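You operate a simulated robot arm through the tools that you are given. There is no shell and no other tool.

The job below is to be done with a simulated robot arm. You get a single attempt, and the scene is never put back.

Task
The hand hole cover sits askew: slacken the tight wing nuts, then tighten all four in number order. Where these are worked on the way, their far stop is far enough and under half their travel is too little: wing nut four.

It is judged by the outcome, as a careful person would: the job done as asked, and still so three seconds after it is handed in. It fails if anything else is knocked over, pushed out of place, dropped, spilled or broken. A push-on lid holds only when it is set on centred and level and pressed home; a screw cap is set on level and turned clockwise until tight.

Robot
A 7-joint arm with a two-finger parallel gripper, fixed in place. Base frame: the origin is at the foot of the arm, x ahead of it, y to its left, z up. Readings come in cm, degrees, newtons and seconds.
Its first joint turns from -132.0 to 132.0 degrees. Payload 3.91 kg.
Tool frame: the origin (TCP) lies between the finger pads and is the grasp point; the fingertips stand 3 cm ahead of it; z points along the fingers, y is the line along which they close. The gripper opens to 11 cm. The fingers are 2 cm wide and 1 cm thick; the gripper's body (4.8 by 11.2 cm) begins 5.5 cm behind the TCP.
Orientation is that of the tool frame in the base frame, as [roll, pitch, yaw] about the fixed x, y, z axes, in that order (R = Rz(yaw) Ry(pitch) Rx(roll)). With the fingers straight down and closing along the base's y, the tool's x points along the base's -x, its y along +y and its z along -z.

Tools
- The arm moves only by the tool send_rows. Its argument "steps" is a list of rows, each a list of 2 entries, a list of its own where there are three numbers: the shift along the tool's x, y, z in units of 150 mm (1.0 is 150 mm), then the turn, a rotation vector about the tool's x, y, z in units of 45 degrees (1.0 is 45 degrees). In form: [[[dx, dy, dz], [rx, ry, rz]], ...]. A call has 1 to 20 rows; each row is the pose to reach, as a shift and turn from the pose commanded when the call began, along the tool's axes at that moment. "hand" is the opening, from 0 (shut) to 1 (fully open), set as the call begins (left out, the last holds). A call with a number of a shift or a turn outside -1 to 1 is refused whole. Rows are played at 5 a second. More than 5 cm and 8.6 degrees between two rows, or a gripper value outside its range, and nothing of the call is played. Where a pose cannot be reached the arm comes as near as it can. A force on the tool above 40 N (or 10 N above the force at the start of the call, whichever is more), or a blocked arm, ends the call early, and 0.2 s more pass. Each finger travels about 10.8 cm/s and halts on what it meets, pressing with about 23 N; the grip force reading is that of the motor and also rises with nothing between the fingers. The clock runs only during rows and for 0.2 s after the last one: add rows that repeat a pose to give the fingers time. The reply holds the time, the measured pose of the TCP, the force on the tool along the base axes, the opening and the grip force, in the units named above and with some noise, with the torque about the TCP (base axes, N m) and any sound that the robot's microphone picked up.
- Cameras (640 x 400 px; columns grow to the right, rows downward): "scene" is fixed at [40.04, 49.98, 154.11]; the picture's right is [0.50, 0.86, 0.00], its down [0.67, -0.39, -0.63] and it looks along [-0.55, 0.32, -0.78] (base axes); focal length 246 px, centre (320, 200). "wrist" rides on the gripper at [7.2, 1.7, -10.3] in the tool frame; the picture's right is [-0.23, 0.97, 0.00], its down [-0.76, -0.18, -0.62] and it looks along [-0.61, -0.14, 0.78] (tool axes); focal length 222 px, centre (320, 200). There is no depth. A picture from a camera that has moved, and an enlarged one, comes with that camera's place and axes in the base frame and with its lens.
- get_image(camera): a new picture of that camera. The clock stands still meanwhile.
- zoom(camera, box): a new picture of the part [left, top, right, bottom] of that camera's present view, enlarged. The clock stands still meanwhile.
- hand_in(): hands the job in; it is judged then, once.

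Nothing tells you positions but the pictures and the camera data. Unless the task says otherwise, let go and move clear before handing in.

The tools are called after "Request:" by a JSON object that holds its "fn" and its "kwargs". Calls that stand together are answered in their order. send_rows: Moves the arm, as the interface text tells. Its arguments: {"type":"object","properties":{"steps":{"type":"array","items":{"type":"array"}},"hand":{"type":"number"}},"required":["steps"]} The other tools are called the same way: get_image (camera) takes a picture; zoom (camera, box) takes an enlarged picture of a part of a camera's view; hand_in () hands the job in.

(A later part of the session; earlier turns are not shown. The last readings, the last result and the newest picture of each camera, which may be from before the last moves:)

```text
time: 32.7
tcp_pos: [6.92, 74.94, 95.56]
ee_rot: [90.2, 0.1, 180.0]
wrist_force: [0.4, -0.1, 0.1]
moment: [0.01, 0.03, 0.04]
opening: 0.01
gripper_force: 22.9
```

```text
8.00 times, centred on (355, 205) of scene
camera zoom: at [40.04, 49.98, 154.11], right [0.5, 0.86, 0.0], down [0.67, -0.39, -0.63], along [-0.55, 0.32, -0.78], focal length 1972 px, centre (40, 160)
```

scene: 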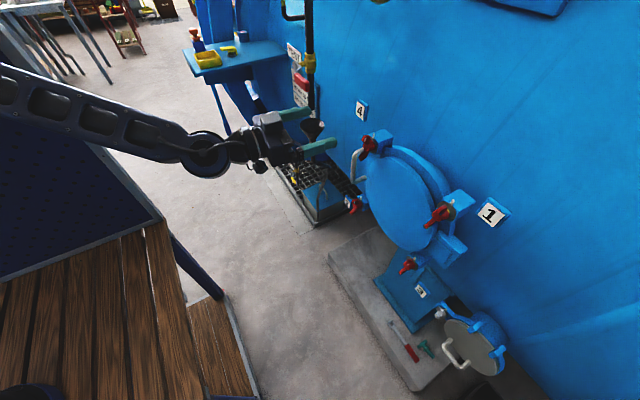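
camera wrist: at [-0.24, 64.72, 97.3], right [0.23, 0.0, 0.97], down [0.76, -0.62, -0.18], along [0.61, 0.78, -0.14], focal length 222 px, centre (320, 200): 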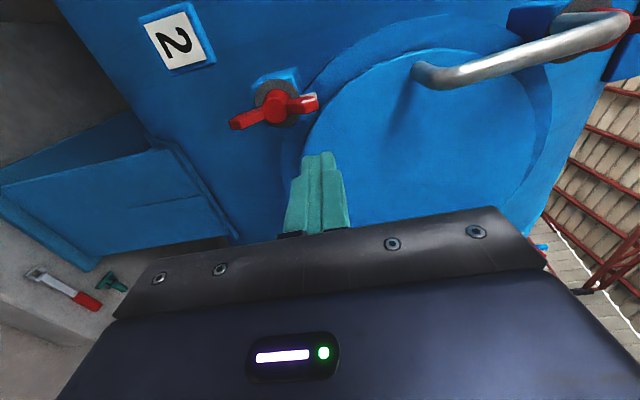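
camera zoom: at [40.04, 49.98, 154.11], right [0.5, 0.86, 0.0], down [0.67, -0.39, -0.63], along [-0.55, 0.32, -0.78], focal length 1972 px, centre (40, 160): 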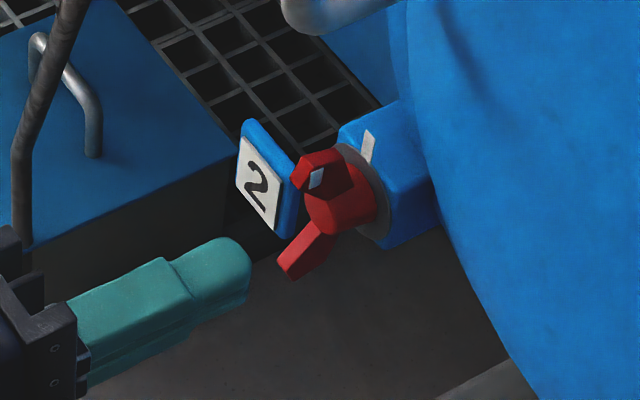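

Nut 2's axis is at about (4.5, 92.6), with the same layout and no handle in the way. I'll insert the fingers at the right of its top wing and push it anticlockwise.

Request:
{"fn": "send_rows", "kwargs": {"steps": [[[0, -0.045, 0], [0, 0, 0]], [[0, -0.045, 0.17], [0, 0, 0]], [[0, -0.045, 0.34], [0, 0, 0]], [[0.03, -0.055, 0.34], [0, 0, 0]], [[0.07, -0.059, 0.34], [0, 0, 0]], [[0.085, -0.042, 0.34], [0, 0, 0]], [[0.106, -0.027, 0.34], [0, 0, 0]], [[0.131, -0.017, 0.34], [0, 0, 0]], [[0.162, -0.012, 0.34], [0, 0, 0]], [[0.194, -0.014, 0.34], [0, 0, 0]], [[0.227, -0.023, 0.34], [0, 0, 0]], [[0.259, -0.043, 0.34], [0, 0, 0]], [[0.286, -0.069, 0.34], [0, 0, 0]], [[0.307, -0.102, 0.34], [0, 0, 0]], [[0.331, -0.127, 0.34], [0, 0, 0]], [[0.331, -0.127, 0.34], [0, 0, 0]]]}}

Request:
{"fn": "get_image", "kwargs": {"camera": "wrist"}}

Request:
{"fn": "zoom", "kwargs": {"camera": "scene", "box": [325, 180, 385, 230]}}

```text
time: 36.1
tcp_pos: [1.92, 80.09, 93.68]
ee_rot: [90.1, 0.1, -180.0]
wrist_force: [-0.7, -0.6, -0.1]
moment: [0.03, -0.02, 0.02]
opening: 0.0
gripper_force: 23.3
```

```text
taken
camera wrist: at [-5.14, 69.77, 95.37], right [0.23, 0.0, 0.97], down [0.76, -0.62, -0.18], along [0.61, 0.78, -0.14], focal length 222 px, centre (320, 200)
```

wrist: 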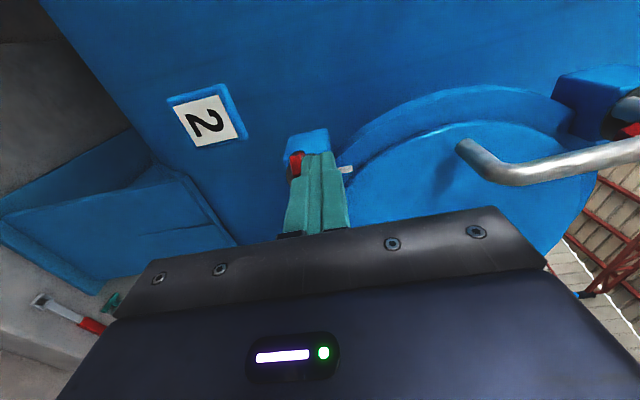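

```text
8.00 times, centred on (355, 205) of scene
camera zoom: at [40.04, 49.98, 154.11], right [0.5, 0.86, 0.0], down [0.67, -0.39, -0.63], along [-0.55, 0.32, -0.78], focal length 1972 px, centre (40, 160)
```

zoom: 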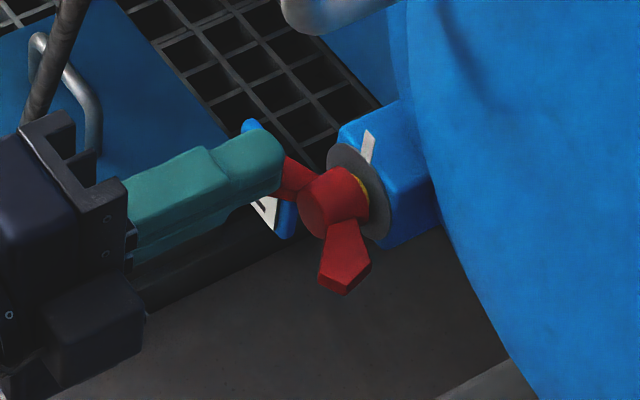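

Request:
{"fn": "send_rows", "kwargs": {"steps": [[[0.01, -0.02, 0], [0, 0, 0]], [[0.018, -0.036, 0], [0, 0, 0]], [[0.022, -0.06, 0], [0, 0, 0]], [[0.023, -0.083, 0], [0, 0, 0]], [[0.019, -0.108, 0], [0, 0, 0]], [[0.011, -0.132, 0], [0, 0, 0]], [[-0.002, -0.156, 0], [0, 0, 0]], [[-0.02, -0.178, 0], [0, 0, 0]], [[-0.042, -0.197, 0], [0, 0, 0]], [[-0.067, -0.211, 0], [0, 0, 0]], [[-0.083, -0.228, 0], [0, 0, 0]], [[-0.09, -0.234, 0], [0, 0, 0]], [[-0.09, -0.234, 0], [0, 0, 0]]]}}

Request:
{"fn": "get_image", "kwargs": {"camera": "wrist"}}

Request:
{"fn": "zoom", "kwargs": {"camera": "scene", "box": [325, 180, 385, 230]}}

```text
time: 38.9
tcp_pos: [3.04, 79.98, 90.38]
ee_rot: [89.9, 0.0, -179.7]
wrist_force: [-31.2, 1.3, 11.2]
moment: [0.47, -0.21, 0.9]
opening: 0.0
gripper_force: 23.6
```

```text
taken
camera wrist: at [-4.03, 69.79, 91.99], right [0.23, 0.0, 0.97], down [0.77, -0.62, -0.18], along [0.6, 0.79, -0.14], focal length 222 px, centre (320, 200)
```

wrist: 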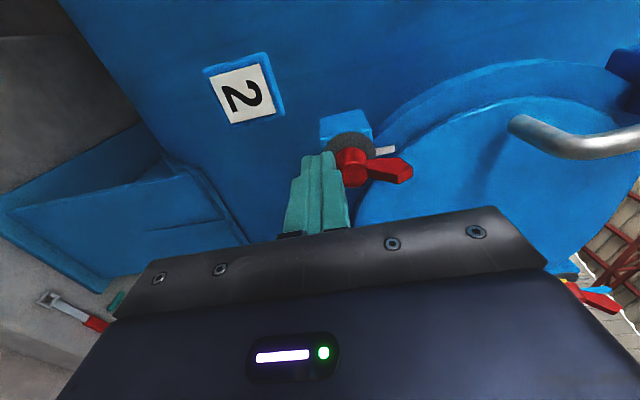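

```text
8.00 times, centred on (355, 205) of scene
camera zoom: at [40.04, 49.98, 154.11], right [0.5, 0.86, 0.0], down [0.67, -0.39, -0.63], along [-0.55, 0.32, -0.78], focal length 1972 px, centre (40, 160)
```

zoom: 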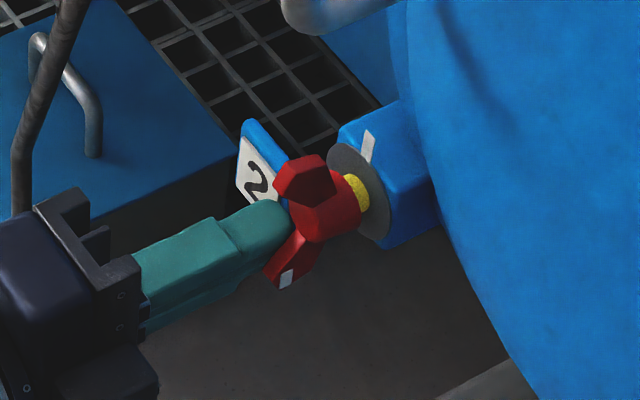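

Nut 2 is at its far stop with the yellow band clear. Nut 3 at lower right is next; I'll back out and traverse to it.

Request:
{"fn": "send_rows", "kwargs": {"steps": [[[0.04, 0, 0], [0, 0, 0]], [[0.04, 0, -0.2], [0, 0, 0]], [[0.04, 0, -0.5], [0, 0, 0]], [[-0.25, 0.1, -0.5], [0, 0, 0]], [[-0.55, 0.2, -0.5], [0, 0, 0]], [[-0.85, 0.3, -0.5], [0, 0, 0]], [[-0.85, 0.3, -0.5], [0, 0, 0]]]}}

Request:
{"fn": "send_rows", "kwargs": {"steps": [[[-0.3, 0, 0], [0, 0, 0]], [[-0.6, 0, 0], [0, 0, 0]], [[-0.94, 0.02, 0.1], [0, 0, 0]], [[-0.94, 0.02, 0.15], [0, 0, 0]], [[-0.94, 0.02, 0.15], [0, 0, 0]]]}}

Request:
{"fn": "get_image", "kwargs": {"camera": "wrist"}}

Request:
{"fn": "get_image", "kwargs": {"camera": "scene"}}

```text
time: 40.5
tcp_pos: [16.08, 72.43, 94.73]
ee_rot: [90.2, 0.2, -179.9]
wrist_force: [-0.5, -0.7, -0.5]
moment: [0.0, 0.01, -0.03]
opening: 0.0
gripper_force: 23.2
```

```text
refused: row 3 steps farther than a row can; nothing moved
```

```text
taken
camera wrist: at [9.05, 62.24, 96.39], right [0.23, 0.0, 0.97], down [0.76, -0.62, -0.18], along [0.61, 0.78, -0.14], focal length 222 px, centre (320, 200)
```

wrist: 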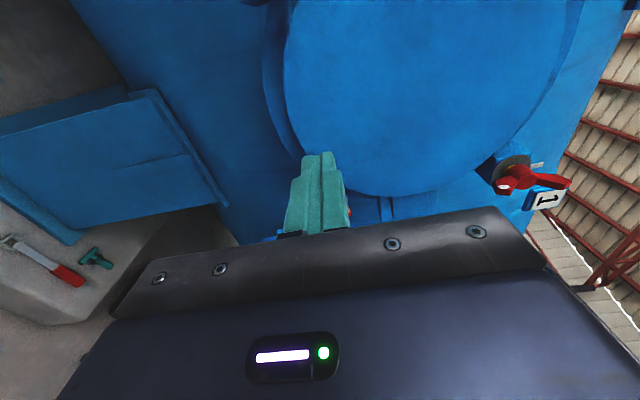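

```text
taken
```

scene: 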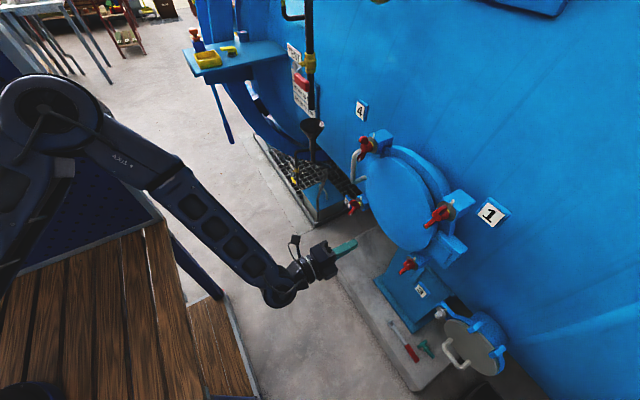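

Request:
{"fn": "send_rows", "kwargs": {"steps": [[[-0.3, 0, 0], [0, 0, 0]], [[-0.6, 0, 0], [0, 0, 0]], [[-0.85, 0.02, 0.1], [0, 0, 0]], [[-0.94, 0.02, 0.15], [0, 0, 0]], [[-0.94, 0.02, 0.15], [0, 0, 0]]]}}

Request:
{"fn": "get_image", "kwargs": {"camera": "wrist"}}

Request:
{"fn": "zoom", "kwargs": {"camera": "wrist", "box": [210, 60, 370, 160]}}

Request:
{"fn": "zoom", "kwargs": {"camera": "scene", "box": [380, 235, 440, 285]}}

```text
time: 41.7
tcp_pos: [30.15, 74.65, 94.92]
ee_rot: [90.2, 0.1, 179.9]
wrist_force: [-0.3, 0.7, -0.1]
moment: [0.0, 0.01, 0.03]
opening: 0.0
gripper_force: 23.0
```

```text
taken
camera wrist: at [23.1, 64.51, 96.74], right [0.23, 0.0, 0.97], down [0.76, -0.62, -0.18], along [0.61, 0.78, -0.14], focal length 222 px, centre (320, 200)
```

wrist: 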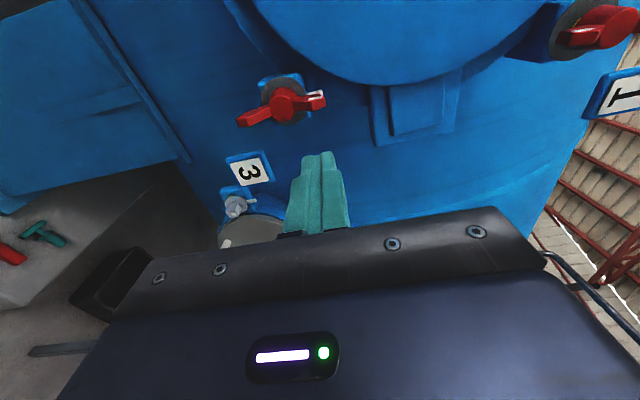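

```text
4.00 times, centred on (290, 110) of wrist
camera zoom: at [23.1, 64.51, 96.74], right [0.23, 0.0, 0.97], down [0.76, -0.62, -0.18], along [0.61, 0.78, -0.14], focal length 888 px, centre (440, 560)
```

zoom: 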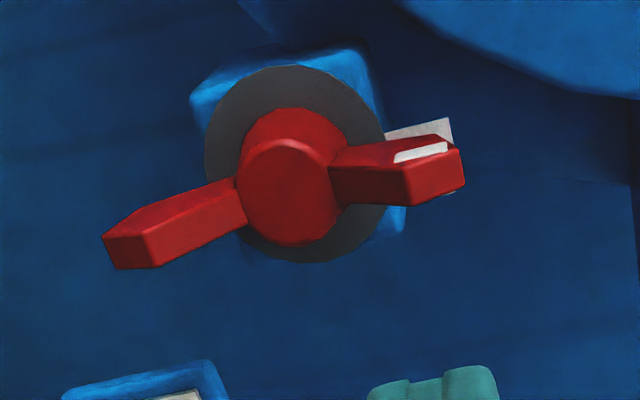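

```text
8.00 times, centred on (410, 260) of scene
camera zoom: at [40.04, 49.98, 154.11], right [0.5, 0.86, 0.0], down [0.67, -0.39, -0.63], along [-0.55, 0.32, -0.78], focal length 1972 px, centre (-400, -280)
```

zoom: 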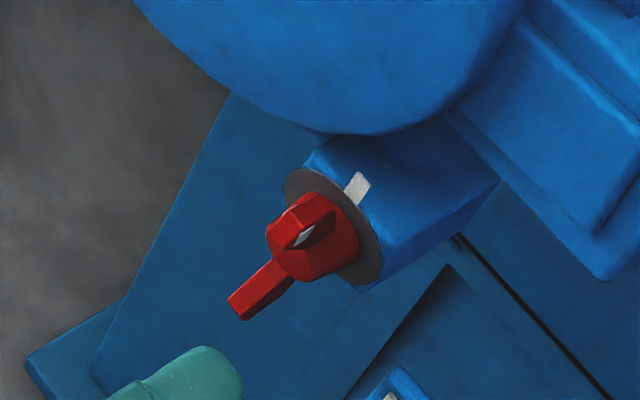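

Nut 3 has the same layout, axis at about (27.8, 92.5), and its mark is aligned, so it is tight. I'll insert and push it anticlockwise to its far stop.

Request:
{"fn": "send_rows", "kwargs": {"steps": [[[0, 0, 0.17], [0, 0, 0]], [[0.01, -0.01, 0.35], [0, 0, 0]], [[0.03, -0.02, 0.355], [0, 0, 0]], [[0.063, -0.027, 0.355], [0, 0, 0]], [[0.079, -0.01, 0.355], [0, 0, 0]], [[0.099, 0.005, 0.355], [0, 0, 0]], [[0.125, 0.015, 0.355], [0, 0, 0]], [[0.155, 0.02, 0.355], [0, 0, 0]], [[0.187, 0.018, 0.355], [0, 0, 0]], [[0.221, 0.009, 0.355], [0, 0, 0]], [[0.252, -0.011, 0.355], [0, 0, 0]], [[0.279, -0.037, 0.355], [0, 0, 0]], [[0.3, -0.07, 0.355], [0, 0, 0]], [[0.324, -0.095, 0.355], [0, 0, 0]], [[0.342, -0.131, 0.355], [0, 0, 0]], [[0.347, -0.178, 0.355], [0, 0, 0]], [[0.335, -0.227, 0.355], [0, 0, 0]], [[0.335, -0.227, 0.355], [0, 0, 0]]]}}

Request:
{"fn": "get_image", "kwargs": {"camera": "wrist"}}

Request:
{"fn": "zoom", "kwargs": {"camera": "scene", "box": [380, 235, 440, 285]}}

```text
time: 45.5
tcp_pos: [25.14, 79.95, 91.53]
ee_rot: [90.1, 0.2, -179.9]
wrist_force: [-0.2, -0.4, 0.0]
moment: [-0.01, -0.01, 0.01]
opening: 0.04
gripper_force: 22.7
```

```text
taken
camera wrist: at [18.07, 69.75, 93.29], right [0.23, 0.0, 0.97], down [0.76, -0.62, -0.18], along [0.61, 0.78, -0.14], focal length 222 px, centre (320, 200)
```

wrist: 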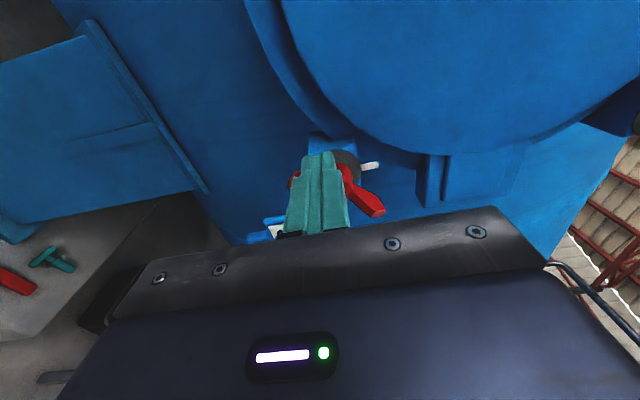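

```text
8.00 times, centred on (410, 260) of scene
camera zoom: at [40.04, 49.98, 154.11], right [0.5, 0.86, 0.0], down [0.67, -0.39, -0.63], along [-0.55, 0.32, -0.78], focal length 1972 px, centre (-400, -280)
```

zoom: 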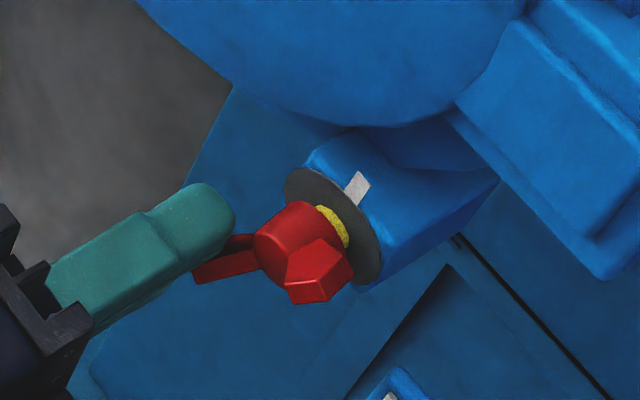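

Request:
{"fn": "send_rows", "kwargs": {"steps": [[[-0.013, -0.023, 0], [0, 0, 0]], [[-0.031, -0.046, 0], [0, 0, 0]], [[-0.055, -0.065, 0], [0, 0, 0]], [[-0.079, -0.079, 0], [0, 0, 0]], [[-0.094, -0.096, 0], [0, 0, 0]], [[-0.102, -0.102, 0], [0, 0, 0]], [[-0.102, -0.102, 0], [0, 0, 0]]]}}

Request:
{"fn": "zoom", "kwargs": {"camera": "scene", "box": [380, 235, 440, 285]}}

Request:
{"fn": "zoom", "kwargs": {"camera": "scene", "box": [420, 190, 470, 240]}}

```text
time: 47.1
tcp_pos: [26.43, 80.06, 90.31]
ee_rot: [90.1, 0.2, -179.8]
wrist_force: [-31.4, -3.2, 7.4]
moment: [0.58, -0.15, 0.87]
opening: 0.02
gripper_force: 22.9
```

```text
8.00 times, centred on (410, 260) of scene
camera zoom: at [40.04, 49.98, 154.11], right [0.5, 0.86, 0.0], down [0.67, -0.39, -0.63], along [-0.55, 0.32, -0.78], focal length 1972 px, centre (-400, -280)
```

zoom: 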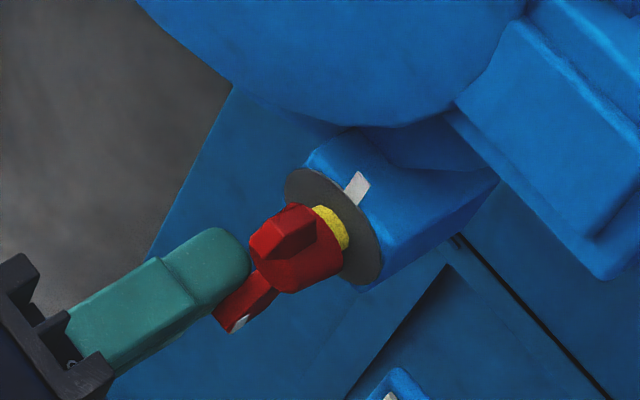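

```text
8.00 times, centred on (445, 215) of scene
camera zoom: at [40.04, 49.98, 154.11], right [0.5, 0.86, 0.0], down [0.67, -0.39, -0.63], along [-0.55, 0.32, -0.78], focal length 1972 px, centre (-680, 80)
```

zoom: 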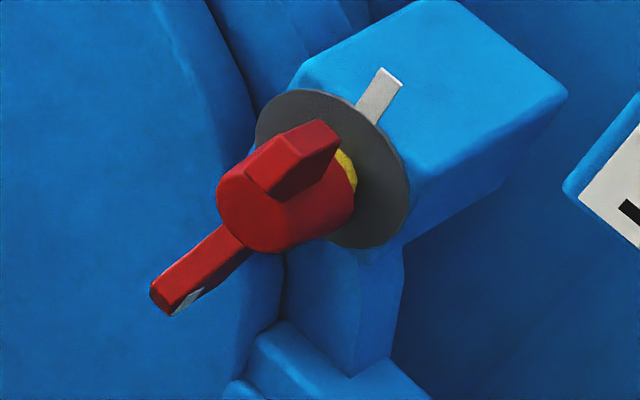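

Nut 3 is at its far stop too, so all four nuts are slack. Now I'll tighten in order, starting with nut 1: back out and move up to the left of its top wing.

Request:
{"fn": "send_rows", "kwargs": {"steps": [[[0.05, 0, 0], [0, 0, 0]], [[0.08, 0, -0.2], [0, 0, 0]], [[0.1, 0, -0.5], [0, 0, 0]], [[0.1, 0.3, -0.5], [0, 0, 0]], [[0.1, 0.6, -0.5], [0, 0, 0]], [[0.1, 0.9, -0.5], [0, 0, 0]], [[0.1, 0.9, -0.5], [0, 0, 0]]]}}

Request:
{"fn": "send_rows", "kwargs": {"steps": [[[0, 0.3, 0], [0, 0, 0]], [[0, 0.6, 0], [0, 0, 0]], [[0, 0.9, 0.1], [0, 0, 0]], [[0, 0.97, 0.15], [0, 0, 0]], [[0, 0.97, 0.15], [0, 0, 0]]]}}

Request:
{"fn": "get_image", "kwargs": {"camera": "wrist"}}

Request:
{"fn": "zoom", "kwargs": {"camera": "wrist", "box": [210, 60, 370, 160]}}

Request:
{"fn": "zoom", "kwargs": {"camera": "scene", "box": [410, 180, 490, 240]}}

```text
time: 48.7
tcp_pos: [25.2, 72.84, 103.76]
ee_rot: [90.1, 0.1, 180.0]
wrist_force: [0.7, -0.8, -0.7]
moment: [0.0, 0.02, 0.0]
opening: 0.0
gripper_force: 22.6
```

```text
time: 49.9
tcp_pos: [25.08, 74.93, 118.23]
ee_rot: [90.1, 0.0, 179.9]
wrist_force: [-0.4, 0.5, 1.3]
moment: [0.02, 0.0, -0.01]
opening: 0.03
gripper_force: 23.2
```

```text
taken
camera wrist: at [17.98, 64.73, 120.01], right [0.23, 0.0, 0.97], down [0.76, -0.62, -0.18], along [0.61, 0.78, -0.14], focal length 222 px, centre (320, 200)
```

wrist: 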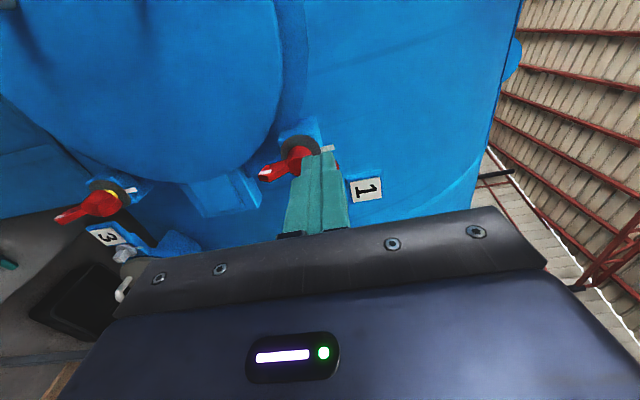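

```text
4.00 times, centred on (290, 110) of wrist
camera zoom: at [17.98, 64.73, 120.01], right [0.23, 0.0, 0.97], down [0.76, -0.62, -0.18], along [0.61, 0.78, -0.14], focal length 888 px, centre (440, 560)
```

zoom: 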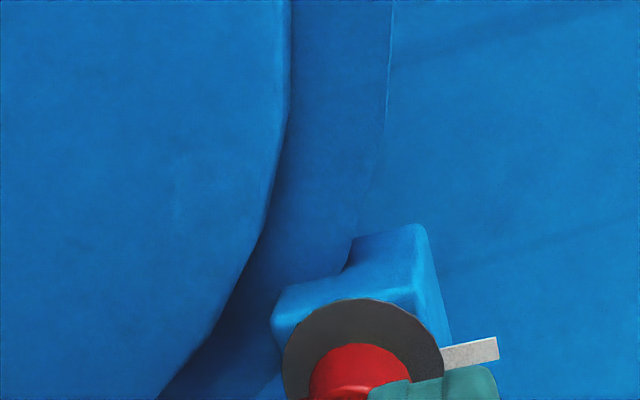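

```text
6.67 times, centred on (450, 210) of scene
camera zoom: at [40.04, 49.98, 154.11], right [0.5, 0.86, 0.0], down [0.67, -0.39, -0.63], along [-0.55, 0.32, -0.78], focal length 1643 px, centre (-547, 133)
```

zoom: 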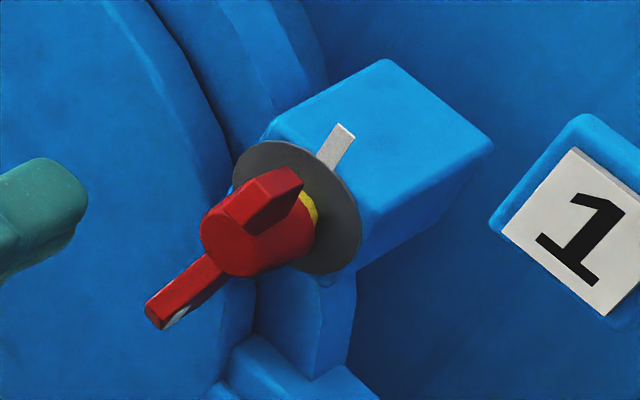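

Nut 1's top (unmarked) wing is to the right of the fingers. I'll insert and push it clockwise to about 150°.

Request:
{"fn": "send_rows", "kwargs": {"steps": [[[0, 0, 0.17], [0, 0, 0]], [[0, 0, 0.345], [0, 0, 0]], [[-0.03, -0.01, 0.345], [0, 0, 0]], [[-0.073, -0.017, 0.345], [0, 0, 0]], [[-0.089, 0, 0.345], [0, 0, 0]], [[-0.109, 0.015, 0.345], [0, 0, 0]], [[-0.135, 0.025, 0.345], [0, 0, 0]], [[-0.165, 0.03, 0.345], [0, 0, 0]], [[-0.197, 0.028, 0.345], [0, 0, 0]], [[-0.231, 0.019, 0.345], [0, 0, 0]], [[-0.262, -0.001, 0.345], [0, 0, 0]], [[-0.289, -0.027, 0.345], [0, 0, 0]], [[-0.31, -0.06, 0.345], [0, 0, 0]], [[-0.334, -0.085, 0.345], [0, 0, 0]], [[-0.352, -0.121, 0.345], [0, 0, 0]], [[-0.357, -0.168, 0.345], [0, 0, 0]], [[-0.357, -0.168, 0.345], [0, 0, 0]]]}}

Request:
{"fn": "get_image", "kwargs": {"camera": "wrist"}}

Request:
{"fn": "zoom", "kwargs": {"camera": "scene", "box": [410, 180, 490, 240]}}

```text
time: 53.5
tcp_pos: [30.59, 80.0, 115.71]
ee_rot: [90.2, 0.1, -180.0]
wrist_force: [0.1, -0.1, -0.6]
moment: [0.01, 0.02, 0.02]
opening: 0.01
gripper_force: 23.0
```

```text
taken
camera wrist: at [23.45, 69.8, 117.34], right [0.23, 0.0, 0.97], down [0.76, -0.62, -0.18], along [0.61, 0.78, -0.14], focal length 222 px, centre (320, 200)
```

wrist: 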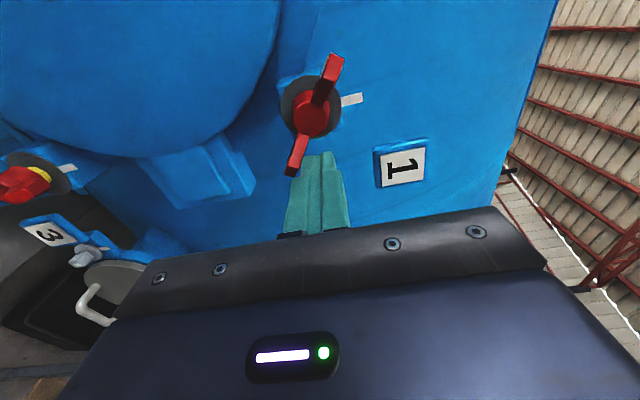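

```text
6.67 times, centred on (450, 210) of scene
camera zoom: at [40.04, 49.98, 154.11], right [0.5, 0.86, 0.0], down [0.67, -0.39, -0.63], along [-0.55, 0.32, -0.78], focal length 1643 px, centre (-547, 133)
```

zoom: 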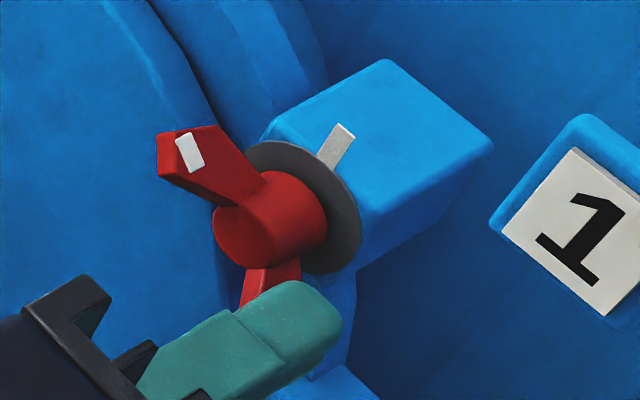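

Nut 1 has about 60° to go. I'll finish the turn and press it against the tight stop.

Request:
{"fn": "send_rows", "kwargs": {"steps": [[[0.007, -0.025, 0], [0, 0, 0]], [[0.011, -0.049, 0], [0, 0, 0]], [[0.025, -0.073, 0], [0, 0, 0]], [[0.043, -0.095, 0], [0, 0, 0]], [[0.065, -0.114, 0], [0, 0, 0]], [[0.09, -0.129, 0], [0, 0, 0]], [[0.107, -0.145, 0], [0, 0, 0]], [[0.113, -0.151, 0], [0, 0, 0]], [[0.113, -0.151, 0], [0, 0, 0]]]}}

Request:
{"fn": "get_image", "kwargs": {"camera": "wrist"}}

Request:
{"fn": "zoom", "kwargs": {"camera": "scene", "box": [410, 180, 490, 240]}}

```text
time: 55.5
tcp_pos: [29.01, 79.93, 113.44]
ee_rot: [90.1, 0.1, 179.9]
wrist_force: [15.5, 2.2, 5.5]
moment: [0.16, 0.09, -0.5]
opening: 0.0
gripper_force: 23.2
```

```text
taken
camera wrist: at [21.9, 69.75, 115.13], right [0.23, 0.0, 0.97], down [0.76, -0.62, -0.18], along [0.61, 0.78, -0.14], focal length 222 px, centre (320, 200)
```

wrist: 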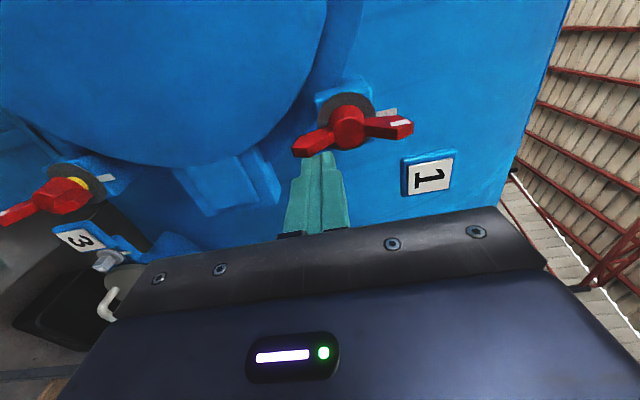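

```text
6.67 times, centred on (450, 210) of scene
camera zoom: at [40.04, 49.98, 154.11], right [0.5, 0.86, 0.0], down [0.67, -0.39, -0.63], along [-0.55, 0.32, -0.78], focal length 1643 px, centre (-547, 133)
```

zoom: 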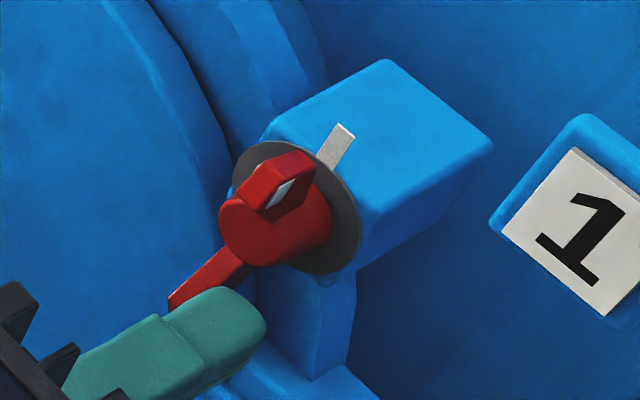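

Nut 1 meets resistance with its mark near the index. I'll press a little further to seat it.

Request:
{"fn": "send_rows", "kwargs": {"steps": [[[0.01, 0, 0], [0, 0, 0]], [[0.02, 0, 0], [0, 0, 0]], [[0.025, 0, 0], [0, 0, 0]], [[0.025, 0, 0], [0, 0, 0]]]}}

Request:
{"fn": "zoom", "kwargs": {"camera": "scene", "box": [410, 180, 490, 240]}}

Request:
{"fn": "zoom", "kwargs": {"camera": "wrist", "box": [260, 60, 460, 200]}}

```text
time: 56.2
tcp_pos: [29.0, 80.04, 113.49]
ee_rot: [90.1, 0.2, 179.6]
wrist_force: [7.8, 0.5, -0.3]
moment: [0.1, 0.0, -0.25]
opening: 0.0
gripper_force: 22.5
stopped in row 3: the force on the tool passed its limit at 42 N (the readings are from after the stop); the commanded pose is now the measured one
```

```text
6.67 times, centred on (450, 210) of scene
camera zoom: at [40.04, 49.98, 154.11], right [0.5, 0.86, 0.0], down [0.67, -0.39, -0.63], along [-0.55, 0.32, -0.78], focal length 1643 px, centre (-547, 133)
```

zoom: 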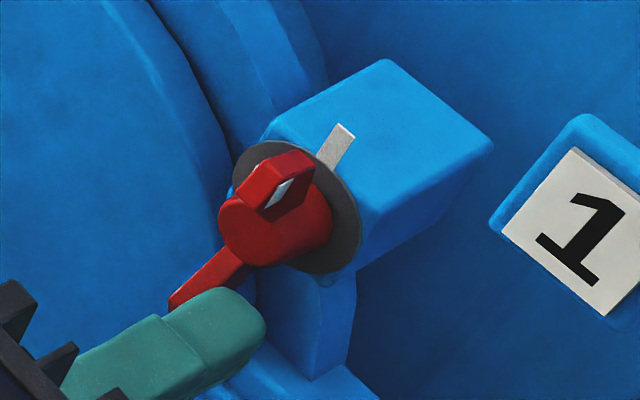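

```text
2.86 times, centred on (360, 130) of wrist
camera zoom: at [21.85, 69.75, 115.15], right [0.22, 0.0, 0.97], down [0.76, -0.63, -0.17], along [0.61, 0.78, -0.14], focal length 635 px, centre (206, 400)
```

zoom: 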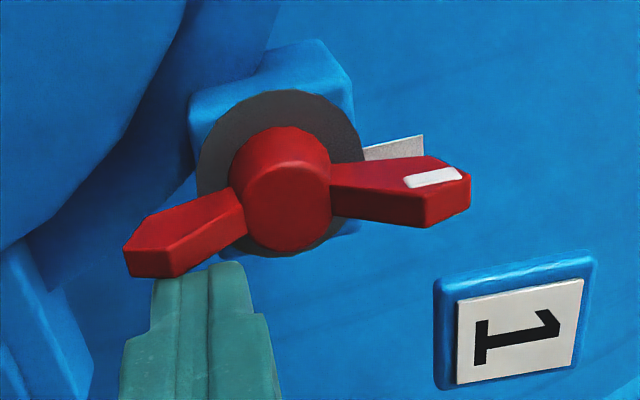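

Nut 1 is hard against its tight stop with its mark at the top. Next is nut 2; I'll back out and traverse to the left of its top wing.

Request:
{"fn": "send_rows", "kwargs": {"steps": [[[-0.04, 0, 0], [0, 0.009, 0]], [[-0.04, 0, -0.25], [0, 0.009, 0]], [[-0.04, 0, -0.5], [0, 0.009, 0]], [[0.2, -0.17, -0.5], [0, 0.009, 0]], [[0.44, -0.34, -0.5], [0, 0.009, 0]], [[0.68, -0.5, -0.5], [0, 0.009, 0]], [[0.9, -0.65, -0.5], [0, 0.009, 0]], [[0.9, -0.65, -0.5], [0, 0.009, 0]]]}}

Request:
{"fn": "send_rows", "kwargs": {"steps": [[[0.24, -0.16, 0], [0, 0, 0]], [[0.48, -0.32, 0], [0, 0, 0]], [[0.7, -0.48, 0], [0, 0, 0]], [[0.907, -0.583, 0.08], [0, 0, 0]], [[0.907, -0.583, 0.15], [0, 0, 0]], [[0.907, -0.583, 0.15], [0, 0, 0]]]}}

Request:
{"fn": "get_image", "kwargs": {"camera": "wrist"}}

Request:
{"fn": "zoom", "kwargs": {"camera": "scene", "box": [325, 180, 385, 230]}}

```text
time: 58.0
tcp_pos: [15.39, 72.45, 103.61]
ee_rot: [90.1, 0.2, -179.8]
wrist_force: [0.5, -0.4, 0.4]
moment: [-0.02, 0.0, 0.02]
opening: 0.0
gripper_force: 22.2
```

```text
time: 59.4
tcp_pos: [1.8, 74.65, 94.86]
ee_rot: [90.1, 0.1, -179.9]
wrist_force: [0.0, 0.3, 0.2]
moment: [0.01, 0.02, 0.02]
opening: 0.0
gripper_force: 23.2
```

```text
taken
camera wrist: at [-5.36, 64.36, 96.59], right [0.22, 0.0, 0.97], down [0.76, -0.62, -0.18], along [0.61, 0.78, -0.14], focal length 222 px, centre (320, 200)
```

wrist: 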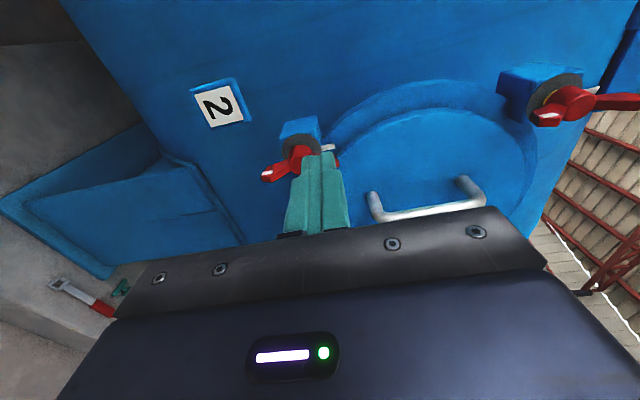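

```text
8.00 times, centred on (355, 205) of scene
camera zoom: at [40.04, 49.98, 154.11], right [0.5, 0.86, 0.0], down [0.67, -0.39, -0.63], along [-0.55, 0.32, -0.78], focal length 1972 px, centre (40, 160)
```

zoom: 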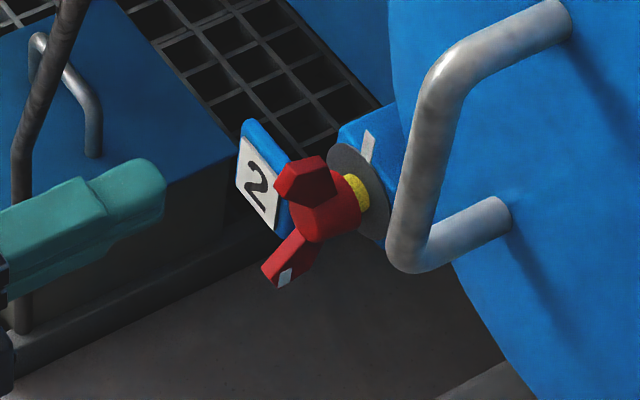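

The handle has moved: the cover seems to have straightened itself once everything was slack. I'll check the whole scene before going on.

Request:
{"fn": "zoom", "kwargs": {"camera": "scene", "box": [320, 100, 520, 290]}}

```text
2.11 times, centred on (420, 195) of scene
camera zoom: at [40.04, 49.98, 154.11], right [0.5, 0.86, 0.0], down [0.67, -0.39, -0.63], along [-0.55, 0.32, -0.78], focal length 519 px, centre (110, 210)
```

zoom: 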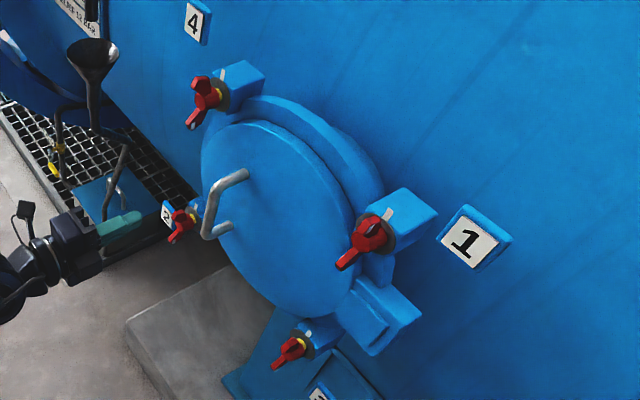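

The cover is straight now and its handle sits at about (11.5, 81, 99–109), clear of the nuts. I'll tighten nut 2 with the same clockwise push.

Request:
{"fn": "send_rows", "kwargs": {"steps": [[[0, 0, 0.17], [0, 0, 0]], [[0, 0, 0.35], [0, 0, 0]], [[-0.03, -0.01, 0.35], [0, 0, 0]], [[-0.077, -0.02, 0.35], [0, 0, 0]], [[-0.092, -0.003, 0.35], [0, 0, 0]], [[-0.113, 0.011, 0.35], [0, 0, 0]], [[-0.138, 0.022, 0.35], [0, 0, 0]], [[-0.168, 0.027, 0.35], [0, 0, 0]], [[-0.201, 0.025, 0.35], [0, 0, 0]], [[-0.234, 0.015, 0.35], [0, 0, 0]], [[-0.265, -0.004, 0.35], [0, 0, 0]], [[-0.293, -0.03, 0.35], [0, 0, 0]], [[-0.313, -0.063, 0.35], [0, 0, 0]], [[-0.337, -0.089, 0.35], [0, 0, 0]], [[-0.355, -0.125, 0.35], [0, 0, 0]], [[-0.36, -0.171, 0.35], [0, 0, 0]], [[-0.349, -0.221, 0.35], [0, 0, 0]], [[-0.349, -0.221, 0.35], [0, 0, 0]]]}}

Request:
{"fn": "get_image", "kwargs": {"camera": "wrist"}}

Request:
{"fn": "zoom", "kwargs": {"camera": "scene", "box": [325, 180, 385, 230]}}

```text
time: 63.2
tcp_pos: [7.1, 80.09, 91.7]
ee_rot: [90.1, 0.1, -179.9]
wrist_force: [0.2, 0.4, -0.3]
moment: [-0.04, -0.03, -0.03]
opening: 0.0
gripper_force: 23.2
```

```text
taken
camera wrist: at [-0.08, 69.71, 93.37], right [0.23, 0.0, 0.97], down [0.76, -0.62, -0.18], along [0.61, 0.78, -0.14], focal length 222 px, centre (320, 200)
```

wrist: 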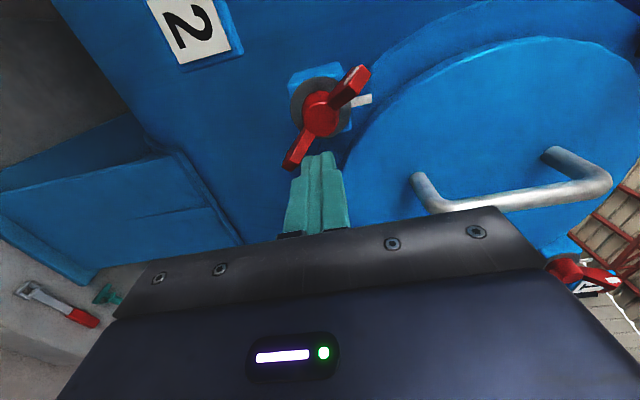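

```text
8.00 times, centred on (355, 205) of scene
camera zoom: at [40.04, 49.98, 154.11], right [0.5, 0.86, 0.0], down [0.67, -0.39, -0.63], along [-0.55, 0.32, -0.78], focal length 1972 px, centre (40, 160)
```

zoom: 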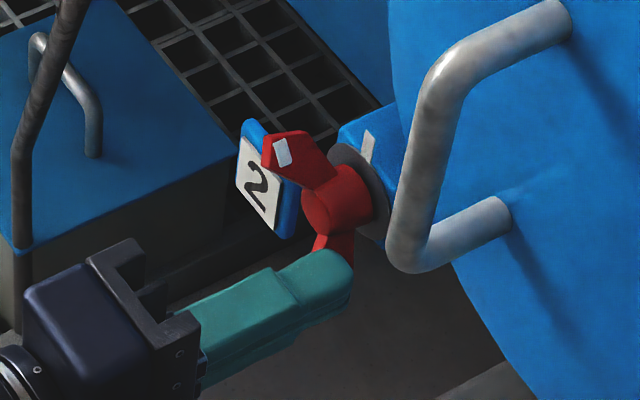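

Request:
{"fn": "send_rows", "kwargs": {"steps": [[[0.014, -0.024, 0], [0, 0, 0]], [[0.031, -0.046, 0], [0, 0, 0]], [[0.055, -0.065, 0], [0, 0, 0]], [[0.079, -0.079, 0], [0, 0, 0]], [[0.095, -0.096, 0], [0, 0, 0]], [[0.102, -0.102, 0], [0, 0, 0]], [[0.11, -0.102, 0], [0, 0, 0]], [[0.118, -0.102, 0], [0, 0, 0]], [[0.126, -0.102, 0], [0, 0, 0]], [[0.126, -0.102, 0], [0, 0, 0]]]}}

Request:
{"fn": "zoom", "kwargs": {"camera": "wrist", "box": [240, 60, 440, 200]}}

Request:
{"fn": "zoom", "kwargs": {"camera": "scene", "box": [325, 180, 385, 230]}}

```text
time: 65.2
tcp_pos: [5.75, 79.98, 90.17]
ee_rot: [90.0, 0.2, 179.7]
wrist_force: [7.1, -1.3, 1.5]
moment: [0.16, -0.01, -0.21]
opening: 0.01
gripper_force: 23.4
stopped in row 9: the force on the tool passed its limit at 42 N (the readings are from after the stop); the commanded pose is now the measured one
```

```text
2.86 times, centred on (340, 130) of wrist
camera zoom: at [-1.47, 69.75, 91.85], right [0.22, 0.0, 0.97], down [0.76, -0.63, -0.17], along [0.61, 0.78, -0.14], focal length 635 px, centre (263, 400)
```

zoom: 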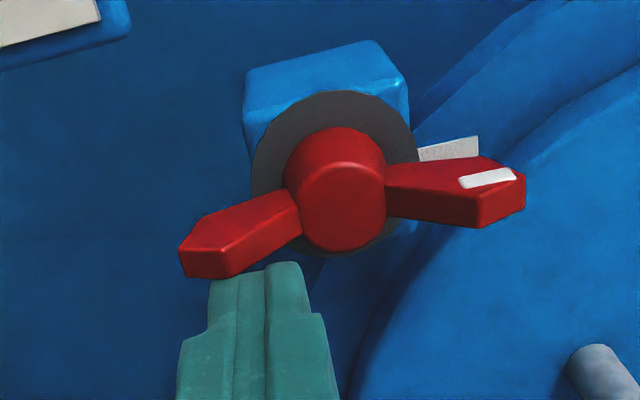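

```text
8.00 times, centred on (355, 205) of scene
camera zoom: at [40.04, 49.98, 154.11], right [0.5, 0.86, 0.0], down [0.67, -0.39, -0.63], along [-0.55, 0.32, -0.78], focal length 1972 px, centre (40, 160)
```

zoom: 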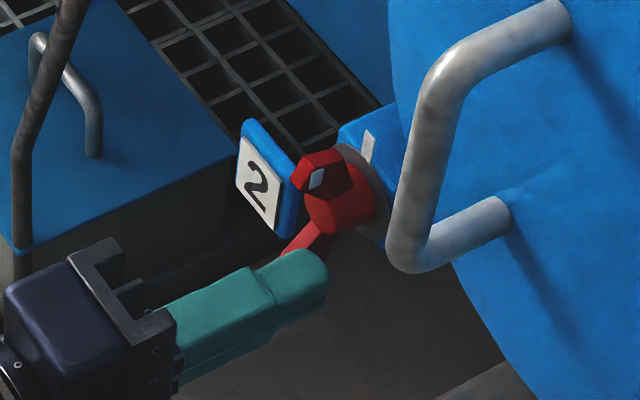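

Nut 2 is hard against its tight stop. Next is nut 3.

Request:
{"fn": "send_rows", "kwargs": {"steps": [[[-0.04, 0, 0], [0, 0.007, 0]], [[-0.04, 0, -0.25], [0, 0.007, 0]], [[-0.04, 0, -0.5], [0, 0.007, 0]], [[-0.3, 0.05, -0.5], [0, 0.007, 0]], [[-0.6, 0.15, -0.5], [0, 0.007, 0]], [[-0.9, 0.25, -0.5], [0, 0.007, 0]], [[-1.0, 0.315, -0.5], [0, 0.007, 0]], [[-1.0, 0.315, -0.5], [0, 0.007, 0]]]}}

Request:
{"fn": "send_rows", "kwargs": {"steps": [[[-0.2, 0, 0.05], [0, 0, 0]], [[-0.297, 0, 0.15], [0, 0, 0]], [[-0.297, 0, 0.15], [0, 0, 0]]]}}

Request:
{"fn": "get_image", "kwargs": {"camera": "wrist"}}

Request:
{"fn": "zoom", "kwargs": {"camera": "scene", "box": [380, 235, 440, 285]}}

```text
time: 67.0
tcp_pos: [20.62, 72.32, 94.89]
ee_rot: [89.9, 0.2, -179.9]
wrist_force: [-0.3, 0.0, -0.3]
moment: [0.03, 0.01, 0.04]
opening: 0.01
gripper_force: 23.0
```

```text
time: 67.8
tcp_pos: [24.96, 74.77, 94.83]
ee_rot: [90.0, 0.3, -179.9]
wrist_force: [0.0, -1.2, 0.1]
moment: [-0.01, 0.01, 0.03]
opening: 0.0
gripper_force: 23.0
```

```text
taken
camera wrist: at [17.88, 64.46, 96.62], right [0.22, 0.0, 0.97], down [0.76, -0.62, -0.17], along [0.61, 0.78, -0.14], focal length 222 px, centre (320, 200)
```

wrist: 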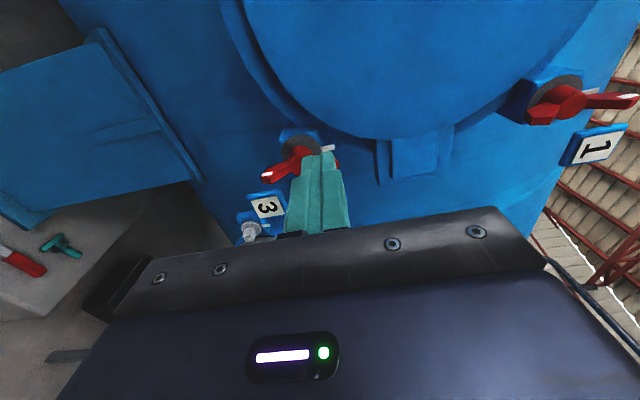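

```text
8.00 times, centred on (410, 260) of scene
camera zoom: at [40.04, 49.98, 154.11], right [0.5, 0.86, 0.0], down [0.67, -0.39, -0.63], along [-0.55, 0.32, -0.78], focal length 1972 px, centre (-400, -280)
```

zoom: 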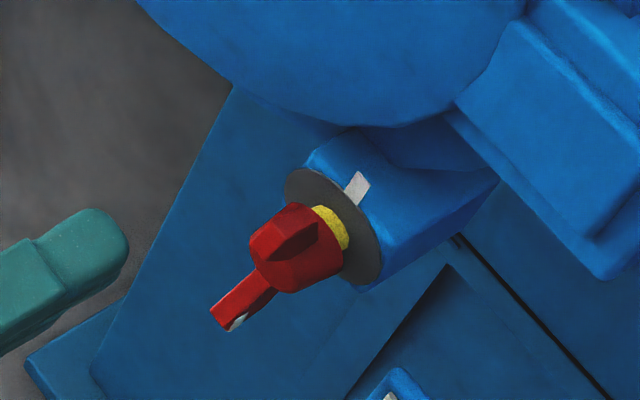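

Request:
{"fn": "send_rows", "kwargs": {"steps": [[[0, 0, 0.17], [0, 0, 0]], [[0, 0, 0.35], [0, 0, 0]], [[-0.03, -0.01, 0.35], [0, 0, 0]], [[-0.077, -0.02, 0.35], [0, 0, 0]], [[-0.092, -0.003, 0.35], [0, 0, 0]], [[-0.113, 0.011, 0.35], [0, 0, 0]], [[-0.138, 0.022, 0.35], [0, 0, 0]], [[-0.168, 0.027, 0.35], [0, 0, 0]], [[-0.201, 0.025, 0.35], [0, 0, 0]], [[-0.234, 0.015, 0.35], [0, 0, 0]], [[-0.265, -0.004, 0.35], [0, 0, 0]], [[-0.293, -0.03, 0.35], [0, 0, 0]], [[-0.313, -0.063, 0.35], [0, 0, 0]], [[-0.337, -0.089, 0.35], [0, 0, 0]], [[-0.355, -0.125, 0.35], [0, 0, 0]], [[-0.36, -0.171, 0.35], [0, 0, 0]], [[-0.349, -0.221, 0.35], [0, 0, 0]], [[-0.349, -0.221, 0.35], [0, 0, 0]]]}}

Request:
{"fn": "get_image", "kwargs": {"camera": "wrist"}}

Request:
{"fn": "zoom", "kwargs": {"camera": "scene", "box": [380, 235, 440, 285]}}

```text
time: 71.6
tcp_pos: [30.17, 79.79, 91.6]
ee_rot: [90.1, 0.3, -180.0]
wrist_force: [-0.2, 0.3, 0.1]
moment: [0.04, 0.01, 0.01]
opening: 0.0
gripper_force: 23.1
```

```text
taken
camera wrist: at [23.17, 69.69, 93.3], right [0.22, 0.0, 0.97], down [0.76, -0.62, -0.17], along [0.61, 0.78, -0.14], focal length 222 px, centre (320, 200)
```

wrist: 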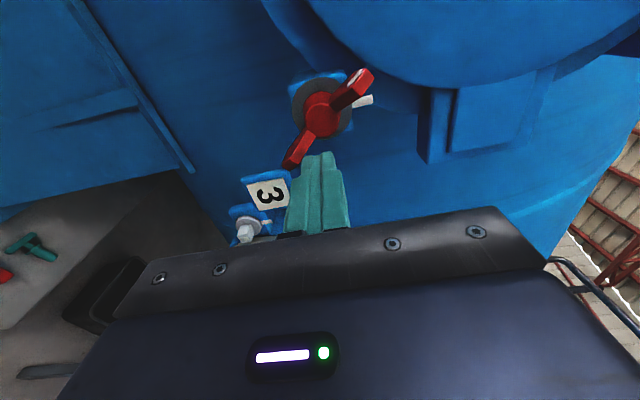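

```text
8.00 times, centred on (410, 260) of scene
camera zoom: at [40.04, 49.98, 154.11], right [0.5, 0.86, 0.0], down [0.67, -0.39, -0.63], along [-0.55, 0.32, -0.78], focal length 1972 px, centre (-400, -280)
```

zoom: 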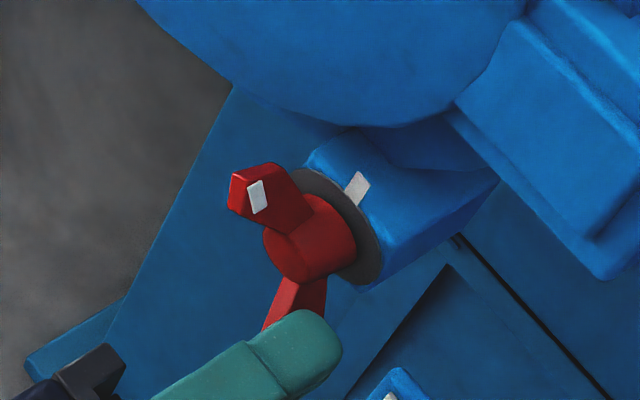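

Request:
{"fn": "send_rows", "kwargs": {"steps": [[[0.014, -0.024, 0], [0, 0, 0]], [[0.031, -0.046, 0], [0, 0, 0]], [[0.055, -0.065, 0], [0, 0, 0]], [[0.079, -0.079, 0], [0, 0, 0]], [[0.095, -0.096, 0], [0, 0, 0]], [[0.102, -0.102, 0], [0, 0, 0]], [[0.11, -0.102, 0], [0, 0, 0]], [[0.118, -0.102, 0], [0, 0, 0]], [[0.126, -0.102, 0], [0, 0, 0]], [[0.134, -0.102, 0], [0, 0, 0]]]}}

Request:
{"fn": "zoom", "kwargs": {"camera": "wrist", "box": [240, 60, 440, 200]}}

Request:
{"fn": "zoom", "kwargs": {"camera": "scene", "box": [380, 235, 440, 285]}}

```text
time: 73.3
tcp_pos: [28.99, 79.79, 90.28]
ee_rot: [90.0, 0.3, 179.7]
wrist_force: [7.3, 1.4, -1.3]
moment: [0.05, 0.03, -0.24]
opening: 0.0
gripper_force: 23.3
stopped in row 8: the force on the tool passed its limit at 42 N (the readings are from after the stop); the commanded pose is now the measured one
```

```text
2.86 times, centred on (340, 130) of wrist
camera zoom: at [21.86, 69.63, 91.91], right [0.22, 0.0, 0.98], down [0.76, -0.63, -0.17], along [0.61, 0.78, -0.14], focal length 635 px, centre (263, 400)
```

zoom: 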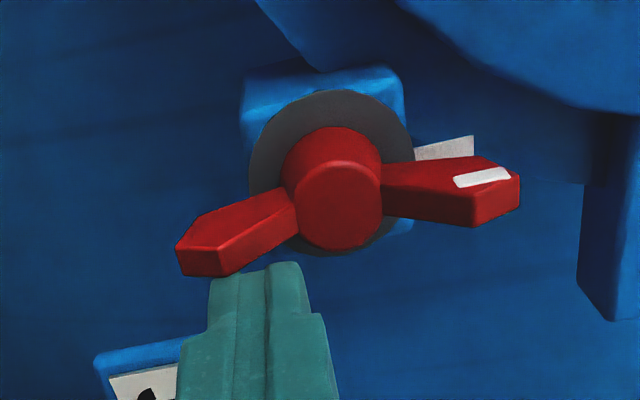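

```text
8.00 times, centred on (410, 260) of scene
camera zoom: at [40.04, 49.98, 154.11], right [0.5, 0.86, 0.0], down [0.67, -0.39, -0.63], along [-0.55, 0.32, -0.78], focal length 1972 px, centre (-400, -280)
```

zoom: 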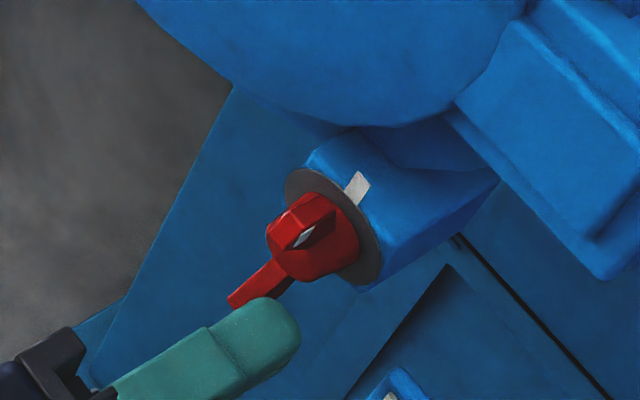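

Nut 3 is tight against its stop. Last is nut 4; I'll traverse up to the left of its top wing, passing well in front of the handle.

Request:
{"fn": "send_rows", "kwargs": {"steps": [[[-0.04, 0, 0], [0, 0.007, 0]], [[-0.04, 0, -0.25], [0, 0.007, 0]], [[-0.04, 0, -0.5], [0, 0.007, 0]], [[0.16, 0.2, -0.5], [0, 0.007, 0]], [[0.38, 0.43, -0.5], [0, 0.007, 0]], [[0.6, 0.66, -0.5], [0, 0.007, 0]], [[0.82, 0.89, -0.5], [0, 0.007, 0]], [[0.82, 0.89, -0.5], [0, 0.007, 0]]]}}

Request:
{"fn": "send_rows", "kwargs": {"steps": [[[0.22, 0.22, 0], [0, 0, 0]], [[0.44, 0.44, 0], [0, 0, 0]], [[0.66, 0.66, 0], [0, 0, 0]], [[0.88, 0.88, 0], [0, 0, 0]], [[0.98, 0.978, 0.05], [0, 0, 0]], [[0.98, 0.978, 0.16], [0, 0, 0]], [[0.98, 0.978, 0.16], [0, 0, 0]]]}}

Request:
{"fn": "get_image", "kwargs": {"camera": "wrist"}}

Request:
{"fn": "zoom", "kwargs": {"camera": "scene", "box": [330, 100, 420, 180]}}

```text
time: 75.1
tcp_pos: [16.5, 72.49, 103.54]
ee_rot: [89.9, 0.3, -179.9]
wrist_force: [-0.5, 0.2, 0.4]
moment: [-0.03, 0.03, -0.04]
opening: 0.0
gripper_force: 23.7
```

```text
time: 76.7
tcp_pos: [1.88, 74.83, 118.12]
ee_rot: [89.9, 0.4, -179.9]
wrist_force: [0.0, -0.1, 0.0]
moment: [0.02, 0.05, -0.01]
opening: 0.0
gripper_force: 23.0
```

```text
taken
camera wrist: at [-5.25, 64.68, 119.79], right [0.22, 0.0, 0.97], down [0.76, -0.62, -0.17], along [0.61, 0.78, -0.14], focal length 222 px, centre (320, 200)
```

wrist: 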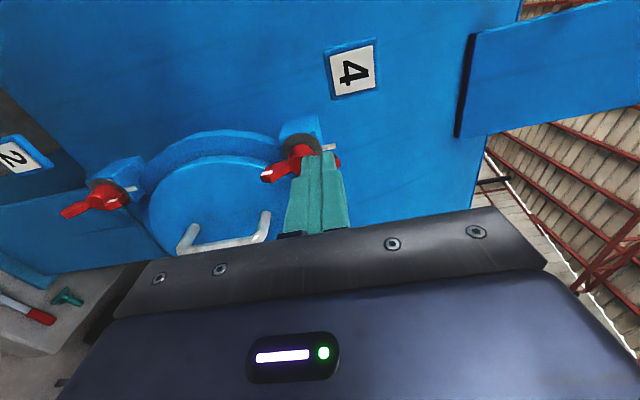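

```text
5.00 times, centred on (375, 140) of scene
camera zoom: at [40.04, 49.98, 154.11], right [0.5, 0.86, 0.0], down [0.67, -0.39, -0.63], along [-0.55, 0.32, -0.78], focal length 1232 px, centre (45, 500)
```

zoom: 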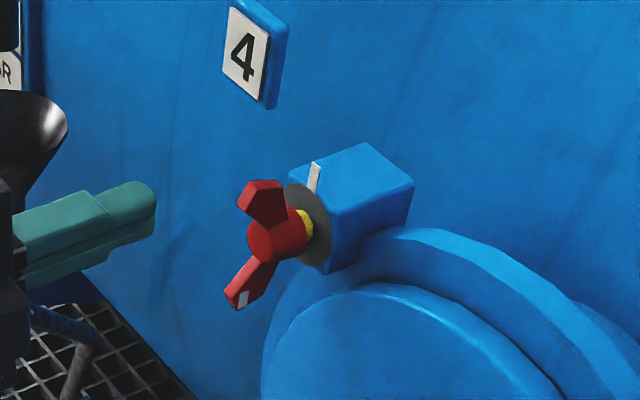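

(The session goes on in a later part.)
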